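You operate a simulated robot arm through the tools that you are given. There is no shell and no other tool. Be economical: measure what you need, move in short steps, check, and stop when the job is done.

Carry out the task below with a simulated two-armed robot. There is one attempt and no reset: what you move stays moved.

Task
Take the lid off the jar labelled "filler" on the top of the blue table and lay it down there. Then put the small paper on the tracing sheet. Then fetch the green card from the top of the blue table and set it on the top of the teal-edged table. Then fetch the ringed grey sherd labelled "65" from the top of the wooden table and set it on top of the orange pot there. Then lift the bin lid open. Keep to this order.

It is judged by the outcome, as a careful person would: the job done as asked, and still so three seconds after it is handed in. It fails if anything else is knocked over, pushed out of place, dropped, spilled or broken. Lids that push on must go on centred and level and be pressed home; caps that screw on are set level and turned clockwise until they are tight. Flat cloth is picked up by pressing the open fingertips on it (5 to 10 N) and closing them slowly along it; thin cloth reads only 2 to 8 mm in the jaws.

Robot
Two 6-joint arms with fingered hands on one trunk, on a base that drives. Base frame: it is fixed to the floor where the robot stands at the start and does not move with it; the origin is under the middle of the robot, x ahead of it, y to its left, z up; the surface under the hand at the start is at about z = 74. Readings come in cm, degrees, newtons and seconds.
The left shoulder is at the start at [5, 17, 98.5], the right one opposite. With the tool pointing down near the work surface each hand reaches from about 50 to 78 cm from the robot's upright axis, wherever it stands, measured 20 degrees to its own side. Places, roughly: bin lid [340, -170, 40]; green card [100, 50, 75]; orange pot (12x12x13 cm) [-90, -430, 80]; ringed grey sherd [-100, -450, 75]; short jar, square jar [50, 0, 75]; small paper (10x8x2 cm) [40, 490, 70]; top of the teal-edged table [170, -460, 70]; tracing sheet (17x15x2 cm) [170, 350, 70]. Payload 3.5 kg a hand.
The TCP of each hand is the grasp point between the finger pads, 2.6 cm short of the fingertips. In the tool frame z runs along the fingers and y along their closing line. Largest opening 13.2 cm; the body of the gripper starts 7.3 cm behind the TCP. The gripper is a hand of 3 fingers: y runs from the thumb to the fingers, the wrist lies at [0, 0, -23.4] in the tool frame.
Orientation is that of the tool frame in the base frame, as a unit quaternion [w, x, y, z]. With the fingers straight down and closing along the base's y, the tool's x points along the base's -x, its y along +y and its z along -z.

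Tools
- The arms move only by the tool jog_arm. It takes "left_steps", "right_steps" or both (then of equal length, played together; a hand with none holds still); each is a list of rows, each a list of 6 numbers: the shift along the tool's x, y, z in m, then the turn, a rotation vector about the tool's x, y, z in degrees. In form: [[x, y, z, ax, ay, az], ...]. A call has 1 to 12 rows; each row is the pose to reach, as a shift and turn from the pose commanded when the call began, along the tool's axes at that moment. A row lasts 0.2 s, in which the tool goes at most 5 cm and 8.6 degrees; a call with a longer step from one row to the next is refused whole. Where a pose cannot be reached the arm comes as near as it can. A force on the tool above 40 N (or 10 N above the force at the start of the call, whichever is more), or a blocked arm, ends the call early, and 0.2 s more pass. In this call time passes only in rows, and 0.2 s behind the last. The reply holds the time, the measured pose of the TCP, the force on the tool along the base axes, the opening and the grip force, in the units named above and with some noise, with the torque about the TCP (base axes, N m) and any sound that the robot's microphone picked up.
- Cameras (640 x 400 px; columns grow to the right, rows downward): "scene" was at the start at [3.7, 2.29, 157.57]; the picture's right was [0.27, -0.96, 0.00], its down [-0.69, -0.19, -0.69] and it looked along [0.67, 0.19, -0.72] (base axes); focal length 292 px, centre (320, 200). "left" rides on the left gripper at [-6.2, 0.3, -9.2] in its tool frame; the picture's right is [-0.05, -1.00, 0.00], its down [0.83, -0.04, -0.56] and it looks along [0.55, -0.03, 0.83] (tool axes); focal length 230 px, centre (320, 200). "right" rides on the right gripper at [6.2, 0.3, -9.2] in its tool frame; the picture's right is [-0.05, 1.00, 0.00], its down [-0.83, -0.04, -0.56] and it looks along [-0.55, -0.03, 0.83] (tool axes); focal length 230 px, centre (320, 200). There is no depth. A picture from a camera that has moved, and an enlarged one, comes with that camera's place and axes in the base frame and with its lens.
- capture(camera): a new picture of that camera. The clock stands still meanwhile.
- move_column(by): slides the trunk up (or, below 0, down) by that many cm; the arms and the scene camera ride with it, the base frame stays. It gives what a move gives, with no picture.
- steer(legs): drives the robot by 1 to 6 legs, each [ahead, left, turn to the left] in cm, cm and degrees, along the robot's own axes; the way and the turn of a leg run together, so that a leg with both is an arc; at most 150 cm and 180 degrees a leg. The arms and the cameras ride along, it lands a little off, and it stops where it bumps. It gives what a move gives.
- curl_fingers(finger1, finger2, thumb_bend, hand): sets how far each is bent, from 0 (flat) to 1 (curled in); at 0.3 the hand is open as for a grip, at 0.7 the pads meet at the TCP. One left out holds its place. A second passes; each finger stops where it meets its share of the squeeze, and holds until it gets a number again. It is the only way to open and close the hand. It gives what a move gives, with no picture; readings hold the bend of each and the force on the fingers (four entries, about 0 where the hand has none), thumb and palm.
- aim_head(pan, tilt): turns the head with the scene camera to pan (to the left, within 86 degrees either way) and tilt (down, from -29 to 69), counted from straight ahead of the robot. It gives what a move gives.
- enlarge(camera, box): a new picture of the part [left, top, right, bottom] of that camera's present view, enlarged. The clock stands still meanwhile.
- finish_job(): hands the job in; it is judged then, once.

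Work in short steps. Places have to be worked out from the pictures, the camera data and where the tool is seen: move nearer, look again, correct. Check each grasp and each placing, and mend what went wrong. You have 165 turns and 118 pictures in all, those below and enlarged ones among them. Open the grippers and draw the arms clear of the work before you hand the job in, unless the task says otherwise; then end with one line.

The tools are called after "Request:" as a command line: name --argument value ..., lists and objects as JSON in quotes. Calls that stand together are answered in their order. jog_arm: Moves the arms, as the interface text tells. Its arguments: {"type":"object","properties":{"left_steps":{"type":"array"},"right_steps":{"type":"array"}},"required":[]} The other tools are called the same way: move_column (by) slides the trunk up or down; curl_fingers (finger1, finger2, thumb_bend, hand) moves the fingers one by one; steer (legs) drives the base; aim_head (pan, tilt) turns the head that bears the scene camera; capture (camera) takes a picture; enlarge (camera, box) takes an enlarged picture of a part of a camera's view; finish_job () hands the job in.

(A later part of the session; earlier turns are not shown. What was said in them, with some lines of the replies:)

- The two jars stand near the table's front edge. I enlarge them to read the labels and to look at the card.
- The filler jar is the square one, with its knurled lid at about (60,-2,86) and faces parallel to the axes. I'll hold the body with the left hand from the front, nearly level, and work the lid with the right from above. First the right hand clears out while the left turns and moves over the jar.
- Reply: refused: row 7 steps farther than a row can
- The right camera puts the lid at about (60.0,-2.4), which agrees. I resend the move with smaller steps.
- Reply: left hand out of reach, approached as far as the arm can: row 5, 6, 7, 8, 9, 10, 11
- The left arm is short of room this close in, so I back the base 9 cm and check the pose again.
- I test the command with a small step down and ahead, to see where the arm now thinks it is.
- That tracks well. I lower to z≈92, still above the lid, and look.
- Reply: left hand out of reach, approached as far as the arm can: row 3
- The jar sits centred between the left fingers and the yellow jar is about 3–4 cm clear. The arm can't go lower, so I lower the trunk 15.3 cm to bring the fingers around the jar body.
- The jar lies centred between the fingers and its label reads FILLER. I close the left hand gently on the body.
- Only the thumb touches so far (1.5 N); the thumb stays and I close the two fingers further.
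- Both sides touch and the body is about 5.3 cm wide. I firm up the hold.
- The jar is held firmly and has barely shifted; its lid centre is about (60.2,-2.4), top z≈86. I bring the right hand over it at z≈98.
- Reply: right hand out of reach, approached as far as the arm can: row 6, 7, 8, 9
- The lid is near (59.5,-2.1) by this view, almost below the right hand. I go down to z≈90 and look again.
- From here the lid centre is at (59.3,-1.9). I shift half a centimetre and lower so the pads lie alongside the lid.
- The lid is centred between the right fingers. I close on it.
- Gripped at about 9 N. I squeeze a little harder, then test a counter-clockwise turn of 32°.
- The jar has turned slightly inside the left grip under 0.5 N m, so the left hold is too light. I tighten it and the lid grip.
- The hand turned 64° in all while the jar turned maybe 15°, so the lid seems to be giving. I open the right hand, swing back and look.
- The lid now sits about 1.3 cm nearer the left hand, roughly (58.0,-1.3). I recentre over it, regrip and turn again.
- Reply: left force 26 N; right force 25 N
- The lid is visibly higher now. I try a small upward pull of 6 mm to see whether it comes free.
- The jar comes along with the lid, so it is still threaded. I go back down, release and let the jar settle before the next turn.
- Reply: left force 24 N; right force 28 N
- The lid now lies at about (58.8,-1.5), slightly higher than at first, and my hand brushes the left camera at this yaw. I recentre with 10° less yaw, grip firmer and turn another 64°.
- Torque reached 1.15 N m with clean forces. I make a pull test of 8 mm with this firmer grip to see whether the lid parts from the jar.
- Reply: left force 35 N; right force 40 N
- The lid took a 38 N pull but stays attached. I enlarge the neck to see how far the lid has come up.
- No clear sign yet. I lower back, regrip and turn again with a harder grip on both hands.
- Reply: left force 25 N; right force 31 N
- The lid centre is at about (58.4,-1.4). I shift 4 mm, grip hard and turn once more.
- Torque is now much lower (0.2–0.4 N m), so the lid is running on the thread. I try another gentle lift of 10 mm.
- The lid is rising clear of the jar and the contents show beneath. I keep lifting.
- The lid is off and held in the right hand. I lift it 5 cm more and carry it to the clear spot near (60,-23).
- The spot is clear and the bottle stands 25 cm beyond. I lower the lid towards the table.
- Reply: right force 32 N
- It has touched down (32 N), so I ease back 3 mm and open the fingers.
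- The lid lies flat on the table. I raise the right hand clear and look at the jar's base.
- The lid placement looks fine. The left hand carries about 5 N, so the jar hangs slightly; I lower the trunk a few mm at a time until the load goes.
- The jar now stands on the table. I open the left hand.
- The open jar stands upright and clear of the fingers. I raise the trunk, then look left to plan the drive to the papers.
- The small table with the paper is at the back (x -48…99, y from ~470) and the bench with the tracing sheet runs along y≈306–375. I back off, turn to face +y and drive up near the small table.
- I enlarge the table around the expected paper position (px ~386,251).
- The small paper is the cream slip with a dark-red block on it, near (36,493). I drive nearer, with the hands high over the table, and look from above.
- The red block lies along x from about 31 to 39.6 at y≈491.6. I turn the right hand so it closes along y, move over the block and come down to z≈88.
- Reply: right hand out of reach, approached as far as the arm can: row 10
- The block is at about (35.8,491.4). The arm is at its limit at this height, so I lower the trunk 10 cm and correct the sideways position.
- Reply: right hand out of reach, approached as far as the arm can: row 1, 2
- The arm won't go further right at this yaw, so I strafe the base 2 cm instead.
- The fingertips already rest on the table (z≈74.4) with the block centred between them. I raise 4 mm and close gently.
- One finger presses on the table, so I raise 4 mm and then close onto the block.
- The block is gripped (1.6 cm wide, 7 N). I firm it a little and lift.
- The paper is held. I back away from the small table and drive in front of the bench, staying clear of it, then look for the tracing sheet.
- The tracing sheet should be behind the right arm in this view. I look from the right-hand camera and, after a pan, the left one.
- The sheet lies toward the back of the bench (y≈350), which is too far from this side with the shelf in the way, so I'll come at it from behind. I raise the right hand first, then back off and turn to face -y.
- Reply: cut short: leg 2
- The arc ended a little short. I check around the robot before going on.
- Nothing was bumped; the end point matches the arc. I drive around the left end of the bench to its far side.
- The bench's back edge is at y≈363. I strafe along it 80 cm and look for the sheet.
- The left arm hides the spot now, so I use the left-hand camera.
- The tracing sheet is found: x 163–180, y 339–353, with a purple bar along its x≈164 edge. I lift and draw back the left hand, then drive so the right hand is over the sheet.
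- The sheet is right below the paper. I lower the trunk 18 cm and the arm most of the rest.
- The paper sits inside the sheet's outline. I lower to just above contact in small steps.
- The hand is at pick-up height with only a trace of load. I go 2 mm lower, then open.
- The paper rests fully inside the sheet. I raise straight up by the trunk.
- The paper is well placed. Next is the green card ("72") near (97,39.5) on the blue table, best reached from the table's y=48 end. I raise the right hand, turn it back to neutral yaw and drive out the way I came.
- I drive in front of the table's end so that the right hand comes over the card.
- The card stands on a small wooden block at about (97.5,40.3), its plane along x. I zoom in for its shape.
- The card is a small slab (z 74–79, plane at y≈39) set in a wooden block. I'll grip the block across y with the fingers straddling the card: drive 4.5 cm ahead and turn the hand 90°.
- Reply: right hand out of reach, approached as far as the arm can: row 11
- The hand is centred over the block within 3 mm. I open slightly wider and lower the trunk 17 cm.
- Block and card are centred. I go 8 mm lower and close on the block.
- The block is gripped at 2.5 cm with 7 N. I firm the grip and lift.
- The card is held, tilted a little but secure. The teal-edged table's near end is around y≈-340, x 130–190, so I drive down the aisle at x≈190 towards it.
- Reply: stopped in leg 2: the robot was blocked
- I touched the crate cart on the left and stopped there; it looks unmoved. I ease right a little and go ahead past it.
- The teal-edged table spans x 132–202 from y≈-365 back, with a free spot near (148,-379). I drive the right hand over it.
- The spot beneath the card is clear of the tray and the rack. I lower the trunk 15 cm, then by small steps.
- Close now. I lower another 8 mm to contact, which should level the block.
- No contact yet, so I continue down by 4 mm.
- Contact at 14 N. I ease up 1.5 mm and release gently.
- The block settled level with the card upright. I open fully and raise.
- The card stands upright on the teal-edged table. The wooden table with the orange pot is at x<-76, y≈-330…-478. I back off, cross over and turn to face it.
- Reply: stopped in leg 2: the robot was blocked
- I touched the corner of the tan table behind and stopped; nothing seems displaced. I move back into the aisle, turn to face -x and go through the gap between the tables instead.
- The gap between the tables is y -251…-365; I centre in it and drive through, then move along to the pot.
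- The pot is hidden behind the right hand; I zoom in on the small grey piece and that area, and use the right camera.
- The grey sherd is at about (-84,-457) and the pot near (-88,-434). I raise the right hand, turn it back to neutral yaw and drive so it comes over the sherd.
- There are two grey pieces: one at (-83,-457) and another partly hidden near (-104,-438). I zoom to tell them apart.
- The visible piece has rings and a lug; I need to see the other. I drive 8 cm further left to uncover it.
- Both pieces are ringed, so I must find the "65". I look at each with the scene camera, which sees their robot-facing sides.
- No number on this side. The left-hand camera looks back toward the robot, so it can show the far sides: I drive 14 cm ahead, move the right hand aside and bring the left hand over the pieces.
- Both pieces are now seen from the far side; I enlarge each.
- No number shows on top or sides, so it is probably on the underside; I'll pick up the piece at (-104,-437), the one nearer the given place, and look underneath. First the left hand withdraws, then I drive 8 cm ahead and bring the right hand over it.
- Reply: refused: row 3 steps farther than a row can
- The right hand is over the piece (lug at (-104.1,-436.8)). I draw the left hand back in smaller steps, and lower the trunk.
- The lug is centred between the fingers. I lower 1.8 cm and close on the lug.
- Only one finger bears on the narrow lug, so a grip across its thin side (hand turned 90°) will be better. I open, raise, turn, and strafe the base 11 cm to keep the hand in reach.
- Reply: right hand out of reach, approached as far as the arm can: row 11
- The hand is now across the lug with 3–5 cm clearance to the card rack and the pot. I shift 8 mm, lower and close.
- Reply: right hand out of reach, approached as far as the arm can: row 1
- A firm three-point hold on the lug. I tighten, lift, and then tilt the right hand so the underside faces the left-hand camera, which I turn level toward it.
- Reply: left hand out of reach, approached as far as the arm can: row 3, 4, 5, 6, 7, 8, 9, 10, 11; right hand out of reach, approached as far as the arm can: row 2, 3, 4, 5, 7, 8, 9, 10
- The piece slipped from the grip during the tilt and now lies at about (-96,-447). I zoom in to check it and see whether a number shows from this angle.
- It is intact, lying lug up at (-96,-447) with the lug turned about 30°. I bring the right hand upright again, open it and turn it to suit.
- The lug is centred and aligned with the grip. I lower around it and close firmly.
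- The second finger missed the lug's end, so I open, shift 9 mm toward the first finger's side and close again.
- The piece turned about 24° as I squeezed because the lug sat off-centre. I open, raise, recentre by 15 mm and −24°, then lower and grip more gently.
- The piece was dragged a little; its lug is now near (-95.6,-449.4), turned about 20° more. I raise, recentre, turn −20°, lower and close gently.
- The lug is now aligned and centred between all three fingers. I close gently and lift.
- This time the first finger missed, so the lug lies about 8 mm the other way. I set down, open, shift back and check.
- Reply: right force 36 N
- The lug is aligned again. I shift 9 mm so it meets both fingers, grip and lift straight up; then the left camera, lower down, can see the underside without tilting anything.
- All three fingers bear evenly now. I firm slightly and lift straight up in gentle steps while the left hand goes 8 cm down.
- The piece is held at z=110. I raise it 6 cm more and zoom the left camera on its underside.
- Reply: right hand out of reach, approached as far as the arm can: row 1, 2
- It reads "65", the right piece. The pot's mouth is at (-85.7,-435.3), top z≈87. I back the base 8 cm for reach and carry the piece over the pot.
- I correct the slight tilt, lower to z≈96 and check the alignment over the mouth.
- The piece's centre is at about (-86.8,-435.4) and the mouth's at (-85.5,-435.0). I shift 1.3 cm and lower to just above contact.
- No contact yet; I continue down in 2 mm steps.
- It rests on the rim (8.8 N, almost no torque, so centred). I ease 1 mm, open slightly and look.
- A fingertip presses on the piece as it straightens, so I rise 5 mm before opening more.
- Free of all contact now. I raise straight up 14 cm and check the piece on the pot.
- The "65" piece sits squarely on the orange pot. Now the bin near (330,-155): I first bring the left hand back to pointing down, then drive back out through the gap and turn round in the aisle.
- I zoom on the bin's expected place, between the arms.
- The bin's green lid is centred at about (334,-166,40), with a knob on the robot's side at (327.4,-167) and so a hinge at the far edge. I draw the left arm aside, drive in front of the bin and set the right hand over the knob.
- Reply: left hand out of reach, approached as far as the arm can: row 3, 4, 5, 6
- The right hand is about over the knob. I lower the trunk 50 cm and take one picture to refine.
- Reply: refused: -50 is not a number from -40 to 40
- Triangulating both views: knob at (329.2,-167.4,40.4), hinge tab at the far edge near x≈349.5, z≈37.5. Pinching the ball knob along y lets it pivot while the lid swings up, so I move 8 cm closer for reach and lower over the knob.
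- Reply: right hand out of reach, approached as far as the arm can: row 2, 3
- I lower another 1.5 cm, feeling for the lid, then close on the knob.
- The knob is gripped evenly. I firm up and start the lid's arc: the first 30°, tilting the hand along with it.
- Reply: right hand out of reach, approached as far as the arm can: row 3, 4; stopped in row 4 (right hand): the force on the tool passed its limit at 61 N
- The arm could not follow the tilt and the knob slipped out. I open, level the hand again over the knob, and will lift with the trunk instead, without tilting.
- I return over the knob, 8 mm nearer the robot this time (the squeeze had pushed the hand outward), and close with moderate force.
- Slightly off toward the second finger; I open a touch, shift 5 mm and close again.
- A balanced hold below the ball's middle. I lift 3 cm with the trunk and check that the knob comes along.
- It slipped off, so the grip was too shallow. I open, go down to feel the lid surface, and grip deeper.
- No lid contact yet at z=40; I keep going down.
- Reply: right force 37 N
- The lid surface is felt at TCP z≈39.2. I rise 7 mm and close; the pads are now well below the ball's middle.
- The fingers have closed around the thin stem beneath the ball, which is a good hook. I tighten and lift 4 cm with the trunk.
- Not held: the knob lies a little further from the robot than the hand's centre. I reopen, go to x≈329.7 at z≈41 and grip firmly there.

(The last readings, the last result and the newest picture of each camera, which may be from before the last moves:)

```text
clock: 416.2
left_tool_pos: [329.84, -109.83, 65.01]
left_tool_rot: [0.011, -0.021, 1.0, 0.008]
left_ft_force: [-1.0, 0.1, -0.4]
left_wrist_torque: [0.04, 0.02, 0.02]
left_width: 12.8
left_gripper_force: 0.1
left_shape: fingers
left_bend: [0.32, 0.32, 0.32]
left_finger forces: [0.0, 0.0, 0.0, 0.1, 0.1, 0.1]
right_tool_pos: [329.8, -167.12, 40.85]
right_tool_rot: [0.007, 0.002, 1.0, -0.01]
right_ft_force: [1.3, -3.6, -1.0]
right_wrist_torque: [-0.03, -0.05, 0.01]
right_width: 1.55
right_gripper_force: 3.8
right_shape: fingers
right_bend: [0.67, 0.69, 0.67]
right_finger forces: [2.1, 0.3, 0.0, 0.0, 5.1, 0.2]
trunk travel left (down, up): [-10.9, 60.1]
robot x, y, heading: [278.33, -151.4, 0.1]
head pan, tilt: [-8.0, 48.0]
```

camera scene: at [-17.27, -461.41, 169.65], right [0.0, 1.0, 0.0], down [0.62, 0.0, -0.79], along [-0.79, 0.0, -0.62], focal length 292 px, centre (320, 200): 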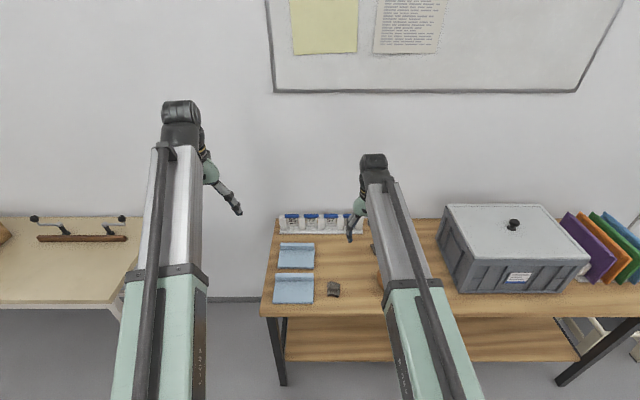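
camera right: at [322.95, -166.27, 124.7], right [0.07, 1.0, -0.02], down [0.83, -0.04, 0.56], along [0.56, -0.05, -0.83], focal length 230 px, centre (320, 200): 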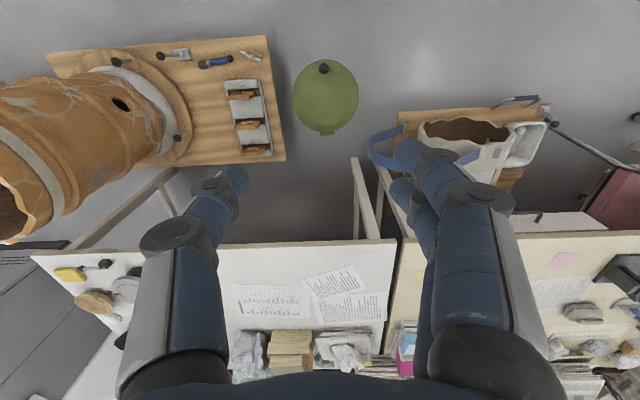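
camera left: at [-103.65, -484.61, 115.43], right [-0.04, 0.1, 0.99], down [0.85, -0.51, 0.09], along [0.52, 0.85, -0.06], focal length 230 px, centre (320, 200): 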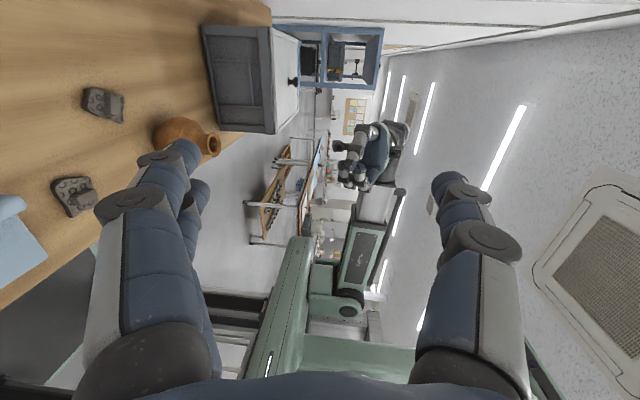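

A shade too far now; I split the difference (x≈329.45) and grip again.

Request:
curl_fingers --hand "right" --finger1 0.58 --finger2 0.58 --thumb_bend 0.58

Request:
jog_arm --right_steps '[[0.0035, -0.001, 0, 0, 0, 0]]'

Request:
curl_fingers --hand "right" --finger1 0.72 --finger2 0.72 --thumb_bend 0.71

```text
clock: 417.2
left_tool_pos: [329.9, -109.79, 64.99]
left_tool_rot: [0.01, -0.022, 1.0, 0.008]
left_ft_force: [0.0, -1.0, 0.6]
left_wrist_torque: [0.0, -0.02, -0.02]
left_width: 12.79
left_gripper_force: 0.0
left_shape: fingers
left_bend: [0.32, 0.32, 0.32]
left_finger forces: [0.0, 0.0, 0.0, 0.0, 0.1, 0.0]
right_tool_pos: [329.77, -167.15, 40.92]
right_tool_rot: [0.006, 0.002, 1.0, -0.01]
right_ft_force: [0.6, 0.2, -0.5]
right_wrist_torque: [-0.02, 0.03, 0.01]
right_width: 4.39
right_gripper_force: 0.1
right_shape: fingers
right_bend: [0.57, 0.57, 0.57]
right_finger forces: [0.0, 0.1, 0.1, 0.0, 0.0, 0.0]
trunk travel left (down, up): [-10.9, 60.1]
robot x, y, heading: [278.49, -151.41, -0.2]
head pan, tilt: [-8.0, 48.0]
```

```text
clock: 417.6
left_tool_pos: [329.76, -109.75, 65.0]
left_tool_rot: [0.011, -0.021, 1.0, 0.008]
left_ft_force: [0.1, -0.2, -0.1]
left_wrist_torque: [-0.01, 0.01, 0.0]
left_width: 12.79
left_gripper_force: 0.1
left_shape: fingers
left_bend: [0.32, 0.32, 0.32]
left_finger forces: [0.0, 0.0, 0.0, 0.0, 0.0, 0.0]
right_tool_pos: [329.37, -167.29, 40.94]
right_tool_rot: [0.006, 0.002, 1.0, -0.01]
right_ft_force: [0.3, -0.3, 0.2]
right_wrist_torque: [0.0, -0.03, 0.02]
right_width: 4.39
right_gripper_force: 0.0
right_shape: fingers
right_bend: [0.57, 0.57, 0.57]
right_finger forces: [0.1, 0.0, 0.0, 0.0, 0.0, 0.1]
trunk travel left (down, up): [-10.9, 60.1]
robot x, y, heading: [278.48, -151.37, -0.0]
head pan, tilt: [-8.0, 48.0]
```

```text
clock: 418.6
left_tool_pos: [329.87, -109.77, 64.89]
left_tool_rot: [0.01, -0.02, 1.0, 0.009]
left_ft_force: [0.7, 0.2, -0.6]
left_wrist_torque: [-0.02, -0.01, 0.03]
left_width: 12.81
left_gripper_force: 0.0
left_shape: fingers
left_bend: [0.32, 0.32, 0.32]
left_finger forces: [0.0, 0.0, 0.0, 0.0, 0.1, 0.0]
right_tool_pos: [329.51, -167.23, 40.89]
right_tool_rot: [0.006, 0.002, 1.0, -0.01]
right_ft_force: [1.4, -1.1, -1.1]
right_wrist_torque: [0.02, -0.06, 0.02]
right_width: 1.32
right_gripper_force: 7.5
right_shape: fingers
right_bend: [0.7, 0.7, 0.68]
right_finger forces: [3.5, 3.8, 0.1, 0.0, 7.5, 0.0]
trunk travel left (down, up): [-10.9, 60.1]
robot x, y, heading: [278.16, -151.53, 0.2]
head pan, tilt: [-8.0, 48.0]
```

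Perfectly even. I tighten a little and lift 1.5 cm.

Request:
curl_fingers --hand "right" --finger1 0.77 --finger2 0.77 --thumb_bend 0.75

Request:
move_column --by 1.5

```text
clock: 419.6
left_tool_pos: [329.85, -109.73, 64.96]
left_tool_rot: [0.01, -0.02, 1.0, 0.009]
left_ft_force: [0.7, 0.0, 0.2]
left_wrist_torque: [0.0, -0.02, 0.0]
left_width: 12.78
left_gripper_force: 0.0
left_shape: fingers
left_bend: [0.32, 0.32, 0.32]
left_finger forces: [0.1, 0.0, 0.0, 0.0, 0.0, 0.0]
right_tool_pos: [329.51, -167.2, 40.82]
right_tool_rot: [0.006, 0.002, 1.0, -0.01]
right_ft_force: [7.4, 3.3, -2.2]
right_wrist_torque: [0.1, -0.11, 0.01]
right_width: 0.9
right_gripper_force: 14.6
right_shape: fingers
right_bend: [0.74, 0.74, 0.69]
right_finger forces: [6.8, 10.5, 0.0, 0.1, 11.8, 0.1]
trunk travel left (down, up): [-10.9, 60.1]
robot x, y, heading: [278.71, -151.08, -0.1]
head pan, tilt: [-8.0, 48.0]
```

```text
clock: 420.3
left_tool_pos: [329.88, -109.79, 66.4]
left_tool_rot: [0.011, -0.021, 1.0, 0.009]
left_ft_force: [-0.2, 0.3, 1.3]
left_wrist_torque: [0.03, 0.0, -0.01]
left_width: 12.8
left_gripper_force: 0.0
left_shape: fingers
left_bend: [0.32, 0.32, 0.32]
left_finger forces: [0.0, 0.0, 0.0, 0.0, 0.1, 0.1]
right_tool_pos: [329.55, -167.23, 42.35]
right_tool_rot: [0.007, 0.001, 1.0, -0.01]
right_ft_force: [20.4, 3.0, -6.5]
right_wrist_torque: [0.2, -0.29, 0.06]
right_width: 0.61
right_gripper_force: 14.9
right_shape: fingers
right_bend: [0.75, 0.74, 0.69]
right_finger forces: [4.8, 14.8, 0.1, 0.0, 10.9, 0.0]
trunk travel left (down, up): [-12.4, 58.6]
robot x, y, heading: [278.29, -151.11, 0.2]
head pan, tilt: [-8.0, 48.0]
```

It holds; the knob pulls the hand forward along its arc. I follow with 6 mm forward, then lift on in small alternating steps.

Request:
jog_arm --right_steps '[[-0.006, 0, 0, 0, 0, 0]]'

Request:
move_column --by 1.5

```text
clock: 420.7
left_tool_pos: [329.85, -109.85, 66.67]
left_tool_rot: [0.01, -0.02, 1.0, 0.008]
left_ft_force: [0.0, -1.0, -0.2]
left_wrist_torque: [-0.01, -0.02, -0.01]
left_width: 12.79
left_gripper_force: 0.0
left_shape: fingers
left_bend: [0.32, 0.32, 0.32]
left_finger forces: [0.0, 0.1, 0.1, 0.1, 0.1, 0.0]
right_tool_pos: [329.89, -167.11, 42.4]
right_tool_rot: [0.003, 0.002, 1.0, -0.01]
right_ft_force: [-5.7, 3.8, 0.4]
right_wrist_torque: [0.2, -0.12, 0.05]
right_width: 0.56
right_gripper_force: 15.8
right_shape: fingers
right_bend: [0.75, 0.74, 0.7]
right_finger forces: [8.5, 12.7, 0.0, 0.0, 11.0, 0.0]
trunk travel left (down, up): [-12.4, 58.6]
robot x, y, heading: [278.8, -151.73, -0.3]
head pan, tilt: [-8.0, 48.0]
```

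```text
clock: 421.3
left_tool_pos: [329.83, -109.88, 68.08]
left_tool_rot: [0.01, -0.021, 1.0, 0.008]
left_ft_force: [-0.9, -0.4, 0.0]
left_wrist_torque: [0.0, 0.0, 0.01]
left_width: 12.78
left_gripper_force: 0.1
left_shape: fingers
left_bend: [0.32, 0.32, 0.32]
left_finger forces: [0.1, 0.0, 0.1, 0.1, 0.1, 0.0]
right_tool_pos: [330.17, -167.3, 43.92]
right_tool_rot: [0.006, 0.002, 1.0, -0.01]
right_ft_force: [13.0, 3.3, -6.4]
right_wrist_torque: [0.19, -0.15, 0.09]
right_width: 0.52
right_gripper_force: 14.0
right_shape: fingers
right_bend: [0.75, 0.74, 0.7]
right_finger forces: [4.5, 13.1, 0.1, 0.1, 10.7, 0.0]
trunk travel left (down, up): [-13.9, 57.1]
robot x, y, heading: [278.5, -151.12, 0.4]
head pan, tilt: [-8.0, 48.0]
```

The knob follows. I continue along the computed arc with the arm alone, to about 30°, without tilting.

Request:
jog_arm --right_steps '[[-0.002, 0, -0.005, 0, 0, 0], [-0.005, 0, -0.013, 0, 0, 0], [-0.008, 0, -0.0215, 0, 0, 0], [-0.0115, 0, -0.03, 0, 0, 0], [-0.0155, 0, -0.038, 0, 0, 0], [-0.02, 0, -0.0455, 0, 0, 0], [-0.0245, 0, -0.053, 0, 0, 0], [-0.03, 0, -0.06, 0, 0, 0], [-0.0355, 0, -0.0675, 0, 0, 0]]'

```text
clock: 423.3
left_tool_pos: [329.76, -109.69, 67.99]
left_tool_rot: [0.01, -0.021, 1.0, 0.009]
left_ft_force: [-1.0, -1.2, -0.3]
left_wrist_torque: [0.02, 0.01, -0.02]
left_width: 12.78
left_gripper_force: 0.1
left_shape: fingers
left_bend: [0.32, 0.32, 0.32]
left_finger forces: [0.0, 0.0, 0.2, 0.1, 0.0, 0.0]
right_tool_pos: [333.5, -167.18, 50.63]
right_tool_rot: [0.005, 0.002, 1.0, -0.01]
right_ft_force: [6.7, 1.3, -7.4]
right_wrist_torque: [0.1, -0.05, 0.03]
right_width: 0.05
right_gripper_force: 8.3
right_shape: fingers
right_bend: [0.76, 0.73, 0.71]
right_finger forces: [0.1, 9.8, 0.0, 0.0, 7.3, 0.0]
trunk travel left (down, up): [-13.9, 57.1]
robot x, y, heading: [278.48, -150.92, 0.2]
head pan, tilt: [-8.0, 48.0]
```

The lid is still carried, at roughly 30°. I go on along the arc to about 70°.

Request:
jog_arm --right_steps '[[-0.009, 0, -0.0105, 0, 0, 0], [-0.019, 0, -0.021, 0, 0, 0], [-0.03, 0, -0.03, 0, 0, 0], [-0.041, 0, -0.039, 0, 0, 0], [-0.053, 0, -0.047, 0, 0, 0], [-0.065, 0, -0.054, 0, 0, 0], [-0.078, 0, -0.0605, 0, 0, 0], [-0.091, 0, -0.066, 0, 0, 0], [-0.105, 0, -0.07, 0, 0, 0], [-0.119, 0, -0.074, 0, 0, 0]]'

```text
clock: 425.5
left_tool_pos: [329.86, -109.85, 68.14]
left_tool_rot: [0.01, -0.022, 1.0, 0.008]
left_ft_force: [-0.2, -0.7, -1.5]
left_wrist_torque: [0.03, -0.03, -0.02]
left_width: 12.8
left_gripper_force: 0.1
left_shape: fingers
left_bend: [0.32, 0.32, 0.32]
left_finger forces: [0.0, 0.0, 0.0, 0.0, 0.0, 0.0]
right_tool_pos: [345.21, -167.07, 58.24]
right_tool_rot: [0.005, 0.002, 1.0, -0.01]
right_ft_force: [-0.8, 1.2, -2.2]
right_wrist_torque: [-0.1, 0.09, 0.03]
right_width: 0.01
right_gripper_force: 9.3
right_shape: fingers
right_bend: [0.76, 0.73, 0.72]
right_finger forces: [0.0, 8.4, 0.1, 0.0, 9.9, 0.1]
trunk travel left (down, up): [-13.9, 57.1]
robot x, y, heading: [278.52, -151.19, 0.1]
head pan, tilt: [-8.0, 48.0]
```

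The load shrinks as it should near upright (2 N). I continue over the top to about 105°.

Request:
jog_arm --right_steps '[[-0.017, 0, -0.002, 0, 0, 0], [-0.035, 0, -0.004, 0, 0, 0], [-0.053, 0, -0.003, 0, 0, 0], [-0.071, 0, -0.002, 0, 0, 0], [-0.089, 0, 0.002, 0, 0, 0], [-0.106, 0, 0.006, 0, 0, 0], [-0.12, 0, 0.011, 0, 0, 0]]'

```text
clock: 426.7
left_tool_pos: [329.75, -109.72, 68.12]
left_tool_rot: [0.011, -0.021, 1.0, 0.008]
left_ft_force: [-1.5, 0.0, -0.1]
left_wrist_torque: [0.01, -0.05, 0.0]
left_width: 12.78
left_gripper_force: 0.2
left_shape: fingers
left_bend: [0.32, 0.32, 0.32]
left_finger forces: [0.0, 0.1, 0.1, 0.1, 0.0, 0.0]
right_tool_pos: [351.6, -167.32, 58.88]
right_tool_rot: [0.013, 0.002, 1.0, -0.011]
right_ft_force: [-0.5, -0.4, 24.4]
right_wrist_torque: [-0.07, -0.05, 0.04]
right_width: 0.0
right_gripper_force: 20.2
right_shape: fingers
right_bend: [0.77, 0.74, 0.76]
right_finger forces: [0.5, 11.5, 0.0, 0.1, 28.4, 0.0]
right hand out of reach, approached as far as the arm can: row 4, 5
trunk travel left (down, up): [-13.9, 57.1]
robot x, y, heading: [278.29, -151.29, -0.1]
head pan, tilt: [-8.0, 48.0]
stopped in row 5 (right hand): the force on the tool passed its limit at 43 N (the readings are from after the stop); the commanded pose is now the measured one
```

Upward force appears as the lid nears upright. I ease the trunk up 1 cm and nudge the base 3 cm forward to carry the lid past vertical.

Request:
move_column --by 1

Request:
steer --legs '[[3, 0, 0]]'

```text
clock: 427.2
left_tool_pos: [329.91, -109.69, 69.07]
left_tool_rot: [0.01, -0.02, 1.0, 0.008]
left_ft_force: [0.6, 0.1, 0.8]
left_wrist_torque: [0.01, 0.0, 0.04]
left_width: 12.79
left_gripper_force: 0.0
left_shape: fingers
left_bend: [0.32, 0.32, 0.32]
left_finger forces: [0.0, 0.0, 0.0, 0.1, 0.0, 0.0]
right_tool_pos: [351.63, -167.14, 59.09]
right_tool_rot: [0.008, 0.002, 1.0, -0.009]
right_ft_force: [-0.8, 3.3, -3.2]
right_wrist_torque: [0.02, 0.05, 0.1]
right_width: 0.03
right_gripper_force: 7.6
right_shape: fingers
right_bend: [0.76, 0.73, 0.73]
right_finger forces: [0.4, 7.4, 0.0, 0.1, 7.8, 0.0]
trunk travel left (down, up): [-14.9, 56.1]
robot x, y, heading: [278.78, -151.8, 0.2]
head pan, tilt: [-8.0, 48.0]
```

```text
clock: 428.1
left_tool_pos: [332.92, -109.7, 69.01]
left_tool_rot: [0.011, -0.022, 1.0, 0.008]
left_ft_force: [0.4, 0.2, 0.0]
left_wrist_torque: [0.0, -0.01, -0.03]
left_width: 12.8
left_gripper_force: 0.2
left_shape: fingers
left_bend: [0.32, 0.32, 0.32]
left_finger forces: [0.0, 0.1, 0.1, 0.1, 0.1, 0.0]
right_tool_pos: [354.84, -167.13, 59.31]
right_tool_rot: [0.01, 0.002, 1.0, -0.01]
right_ft_force: [-2.0, 6.0, -5.9]
right_wrist_torque: [0.06, 0.29, 0.04]
right_width: 0.0
right_gripper_force: 10.6
right_shape: fingers
right_bend: [0.76, 0.73, 0.73]
right_finger forces: [7.8, 13.1, 0.1, 0.0, 0.0, 0.0]
trunk travel left (down, up): [-14.9, 56.1]
robot x, y, heading: [281.74, -151.23, -0.1]
head pan, tilt: [-8.0, 48.0]
```

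Still in touch with small forces. I nudge 4 cm further, with the trunk down 1 cm.

Request:
move_column --by -1

Request:
steer --legs '[[3.5, 0, 0]]'

```text
clock: 428.7
left_tool_pos: [332.67, -109.78, 68.22]
left_tool_rot: [0.012, -0.022, 1.0, 0.008]
left_ft_force: [-0.1, 0.6, -0.1]
left_wrist_torque: [-0.03, 0.0, 0.01]
left_width: 12.79
left_gripper_force: 0.1
left_shape: fingers
left_bend: [0.32, 0.32, 0.32]
left_finger forces: [0.0, 0.0, 0.1, 0.0, 0.0, 0.0]
right_tool_pos: [354.7, -167.11, 58.73]
right_tool_rot: [0.013, 0.001, 1.0, -0.01]
right_ft_force: [3.2, 4.3, 35.7]
right_wrist_torque: [0.15, 0.22, -0.05]
right_width: 0.0
right_gripper_force: 28.4
right_shape: fingers
right_bend: [0.77, 0.75, 0.75]
right_finger forces: [13.9, 16.4, 0.1, 0.1, 26.7, 0.1]
trunk travel left (down, up): [-13.9, 57.1]
robot x, y, heading: [281.66, -151.02, 0.0]
head pan, tilt: [-8.0, 48.0]
```

```text
clock: 429.5
left_tool_pos: [336.25, -109.75, 68.08]
left_tool_rot: [0.011, -0.022, 1.0, 0.008]
left_ft_force: [0.6, -0.9, -0.3]
left_wrist_torque: [0.02, 0.0, -0.01]
left_width: 12.81
left_gripper_force: 0.0
left_shape: fingers
left_bend: [0.32, 0.32, 0.32]
left_finger forces: [0.1, 0.1, 0.0, 0.0, 0.0, 0.1]
right_tool_pos: [358.21, -166.94, 58.21]
right_tool_rot: [0.008, 0.001, 1.0, -0.011]
right_ft_force: [-2.3, 5.2, 13.3]
right_wrist_torque: [0.21, 1.34, -0.55]
right_width: 0.02
right_gripper_force: 48.6
right_shape: fingers
right_bend: [0.77, 0.73, 0.74]
right_finger forces: [43.3, 38.6, 0.0, 0.0, 14.9, 0.0]
trunk travel left (down, up): [-13.9, 57.1]
robot x, y, heading: [285.42, -151.57, 0.2]
head pan, tilt: [-8.0, 48.0]
```

The lid seems past upright, with the knob jammed under the fingers. I raise 1 cm to relieve it, then open the hand.

Request:
move_column --by 1

Request:
curl_fingers --hand "right" --finger1 0.5 --finger2 0.5 --thumb_bend 0.5

```text
clock: 430.1
left_tool_pos: [336.43, -109.69, 69.05]
left_tool_rot: [0.011, -0.022, 1.0, 0.008]
left_ft_force: [0.4, 0.0, 0.7]
left_wrist_torque: [0.03, -0.04, 0.01]
left_width: 12.79
left_gripper_force: 0.1
left_shape: fingers
left_bend: [0.32, 0.32, 0.32]
left_finger forces: [0.0, 0.0, 0.0, 0.0, 0.1, 0.0]
right_tool_pos: [358.22, -166.95, 59.32]
right_tool_rot: [0.009, 0.0, 1.0, -0.009]
right_ft_force: [0.2, 8.7, -0.6]
right_wrist_torque: [0.2, 0.0, 0.18]
right_width: 0.0
right_gripper_force: 11.4
right_shape: fingers
right_bend: [0.76, 0.74, 0.73]
right_finger forces: [11.4, 11.0, 0.0, 0.0, 0.0, 0.1]
trunk travel left (down, up): [-14.9, 56.1]
robot x, y, heading: [284.95, -151.26, -0.1]
head pan, tilt: [-8.0, 48.0]
```

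```text
clock: 431.1
left_tool_pos: [336.45, -109.82, 69.01]
left_tool_rot: [0.01, -0.022, 1.0, 0.009]
left_ft_force: [0.5, -0.1, -0.1]
left_wrist_torque: [-0.06, 0.0, -0.01]
left_width: 12.79
left_gripper_force: 0.0
left_shape: fingers
left_bend: [0.32, 0.32, 0.32]
left_finger forces: [0.1, 0.0, 0.0, 0.1, 0.0, 0.0]
right_tool_pos: [358.21, -167.07, 59.24]
right_tool_rot: [0.007, 0.001, 1.0, -0.01]
right_ft_force: [1.0, 0.2, -0.7]
right_wrist_torque: [0.01, -0.01, 0.0]
right_width: 6.68
right_gripper_force: 0.4
right_shape: fingers
right_bend: [0.5, 0.5, 0.5]
right_finger forces: [0.4, 0.1, 0.1, 0.0, 0.0, 0.0]
trunk travel left (down, up): [-14.9, 56.1]
robot x, y, heading: [285.34, -151.55, 0.4]
head pan, tilt: [-8.0, 48.0]
```

I raise the trunk 25 cm and use the last picture to see how the lid stands.

Request:
move_column --by 25

Request:
capture --camera "right"

```text
clock: 433.7
left_tool_pos: [336.37, -109.77, 93.97]
left_tool_rot: [0.01, -0.022, 1.0, 0.009]
left_ft_force: [0.6, 0.4, 0.4]
left_wrist_torque: [0.0, 0.04, 0.03]
left_width: 12.79
left_gripper_force: 0.2
left_shape: fingers
left_bend: [0.32, 0.32, 0.32]
left_finger forces: [0.0, 0.0, 0.1, 0.0, 0.0, 0.0]
right_tool_pos: [358.09, -167.11, 84.16]
right_tool_rot: [0.008, 0.001, 1.0, -0.009]
right_ft_force: [0.2, 0.6, -0.4]
right_wrist_torque: [0.0, -0.02, -0.03]
right_width: 6.74
right_gripper_force: 0.0
right_shape: fingers
right_bend: [0.5, 0.5, 0.5]
right_finger forces: [0.1, 0.1, 0.1, 0.0, 0.1, 0.0]
trunk travel left (down, up): [-39.9, 31.1]
robot x, y, heading: [285.0, -151.1, 0.0]
head pan, tilt: [-8.0, 48.0]
```

```text
0 pictures are left
camera right: at [351.83, -166.46, 93.28], right [0.06, 1.0, -0.02], down [0.82, -0.04, 0.57], along [0.57, -0.05, -0.82], focal length 230 px, centre (320, 200)
```

right: 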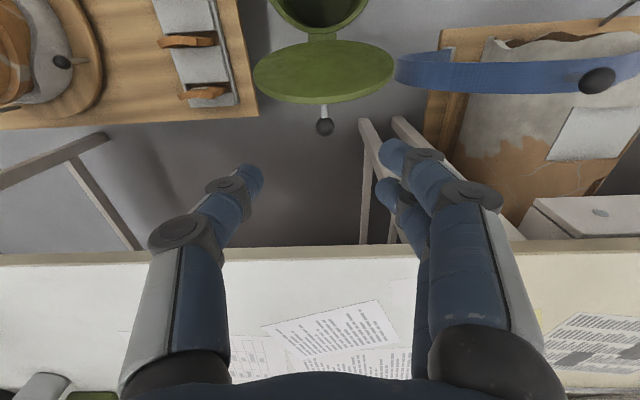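

The lid stands open, leaning back past upright with its knob on the far side. I open the right hand, back the robot away and finish.

Request:
curl_fingers --hand "right" --finger1 0.3 --finger2 0.3 --thumb_bend 0.3

Request:
steer --legs '[[-45, 0, 0]]'

```text
clock: 434.7
left_tool_pos: [336.34, -109.72, 94.12]
left_tool_rot: [0.01, -0.021, 1.0, 0.008]
left_ft_force: [-0.1, 0.6, 0.1]
left_wrist_torque: [-0.02, 0.02, -0.02]
left_width: 12.79
left_gripper_force: 0.1
left_shape: fingers
left_bend: [0.32, 0.32, 0.32]
left_finger forces: [0.0, 0.1, 0.1, 0.0, 0.1, 0.0]
right_tool_pos: [358.14, -167.11, 84.2]
right_tool_rot: [0.008, 0.002, 1.0, -0.01]
right_ft_force: [-0.1, 0.2, 0.6]
right_wrist_torque: [0.01, -0.02, -0.01]
right_width: 13.39
right_gripper_force: 0.0
right_shape: fingers
right_bend: [0.3, 0.3, 0.3]
right_finger forces: [0.1, 0.1, 0.0, 0.1, 0.0, 0.1]
trunk travel left (down, up): [-39.9, 31.1]
robot x, y, heading: [285.34, -151.27, 0.0]
head pan, tilt: [-8.0, 48.0]
```

```text
clock: 437.4
left_tool_pos: [290.97, -109.91, 94.08]
left_tool_rot: [0.011, -0.018, 1.0, 0.009]
left_ft_force: [0.3, -0.3, 0.4]
left_wrist_torque: [-0.01, -0.03, 0.0]
left_width: 12.78
left_gripper_force: 0.1
left_shape: fingers
left_bend: [0.32, 0.32, 0.32]
left_finger forces: [0.0, 0.0, 0.0, 0.0, 0.1, 0.0]
right_tool_pos: [312.49, -167.4, 84.26]
right_tool_rot: [0.008, 0.005, 1.0, -0.009]
right_ft_force: [0.2, -0.4, -0.5]
right_wrist_torque: [-0.01, -0.01, 0.0]
right_width: 13.39
right_gripper_force: 0.0
right_shape: fingers
right_bend: [0.3, 0.3, 0.3]
right_finger forces: [0.0, 0.0, 0.1, 0.1, 0.1, 0.0]
trunk travel left (down, up): [-39.9, 31.1]
robot x, y, heading: [239.41, -150.94, -0.2]
head pan, tilt: [-8.0, 48.0]
```

The hands are empty and clear of the work, so I hand the job in.

Request:
finish_job

```text
The job is handed in.
```

All five steps are done in order: the filler lid lies on the blue table, the small paper is on the tracing sheet, and the green card stands on the teal-edged table. Sherd "65" rests on the orange pot and the bin lid is open; on the way the sherd slipped from the grip once onto its table (unbroken), and the base lightly bumped the crate cart and a table corner, neither visibly moved.
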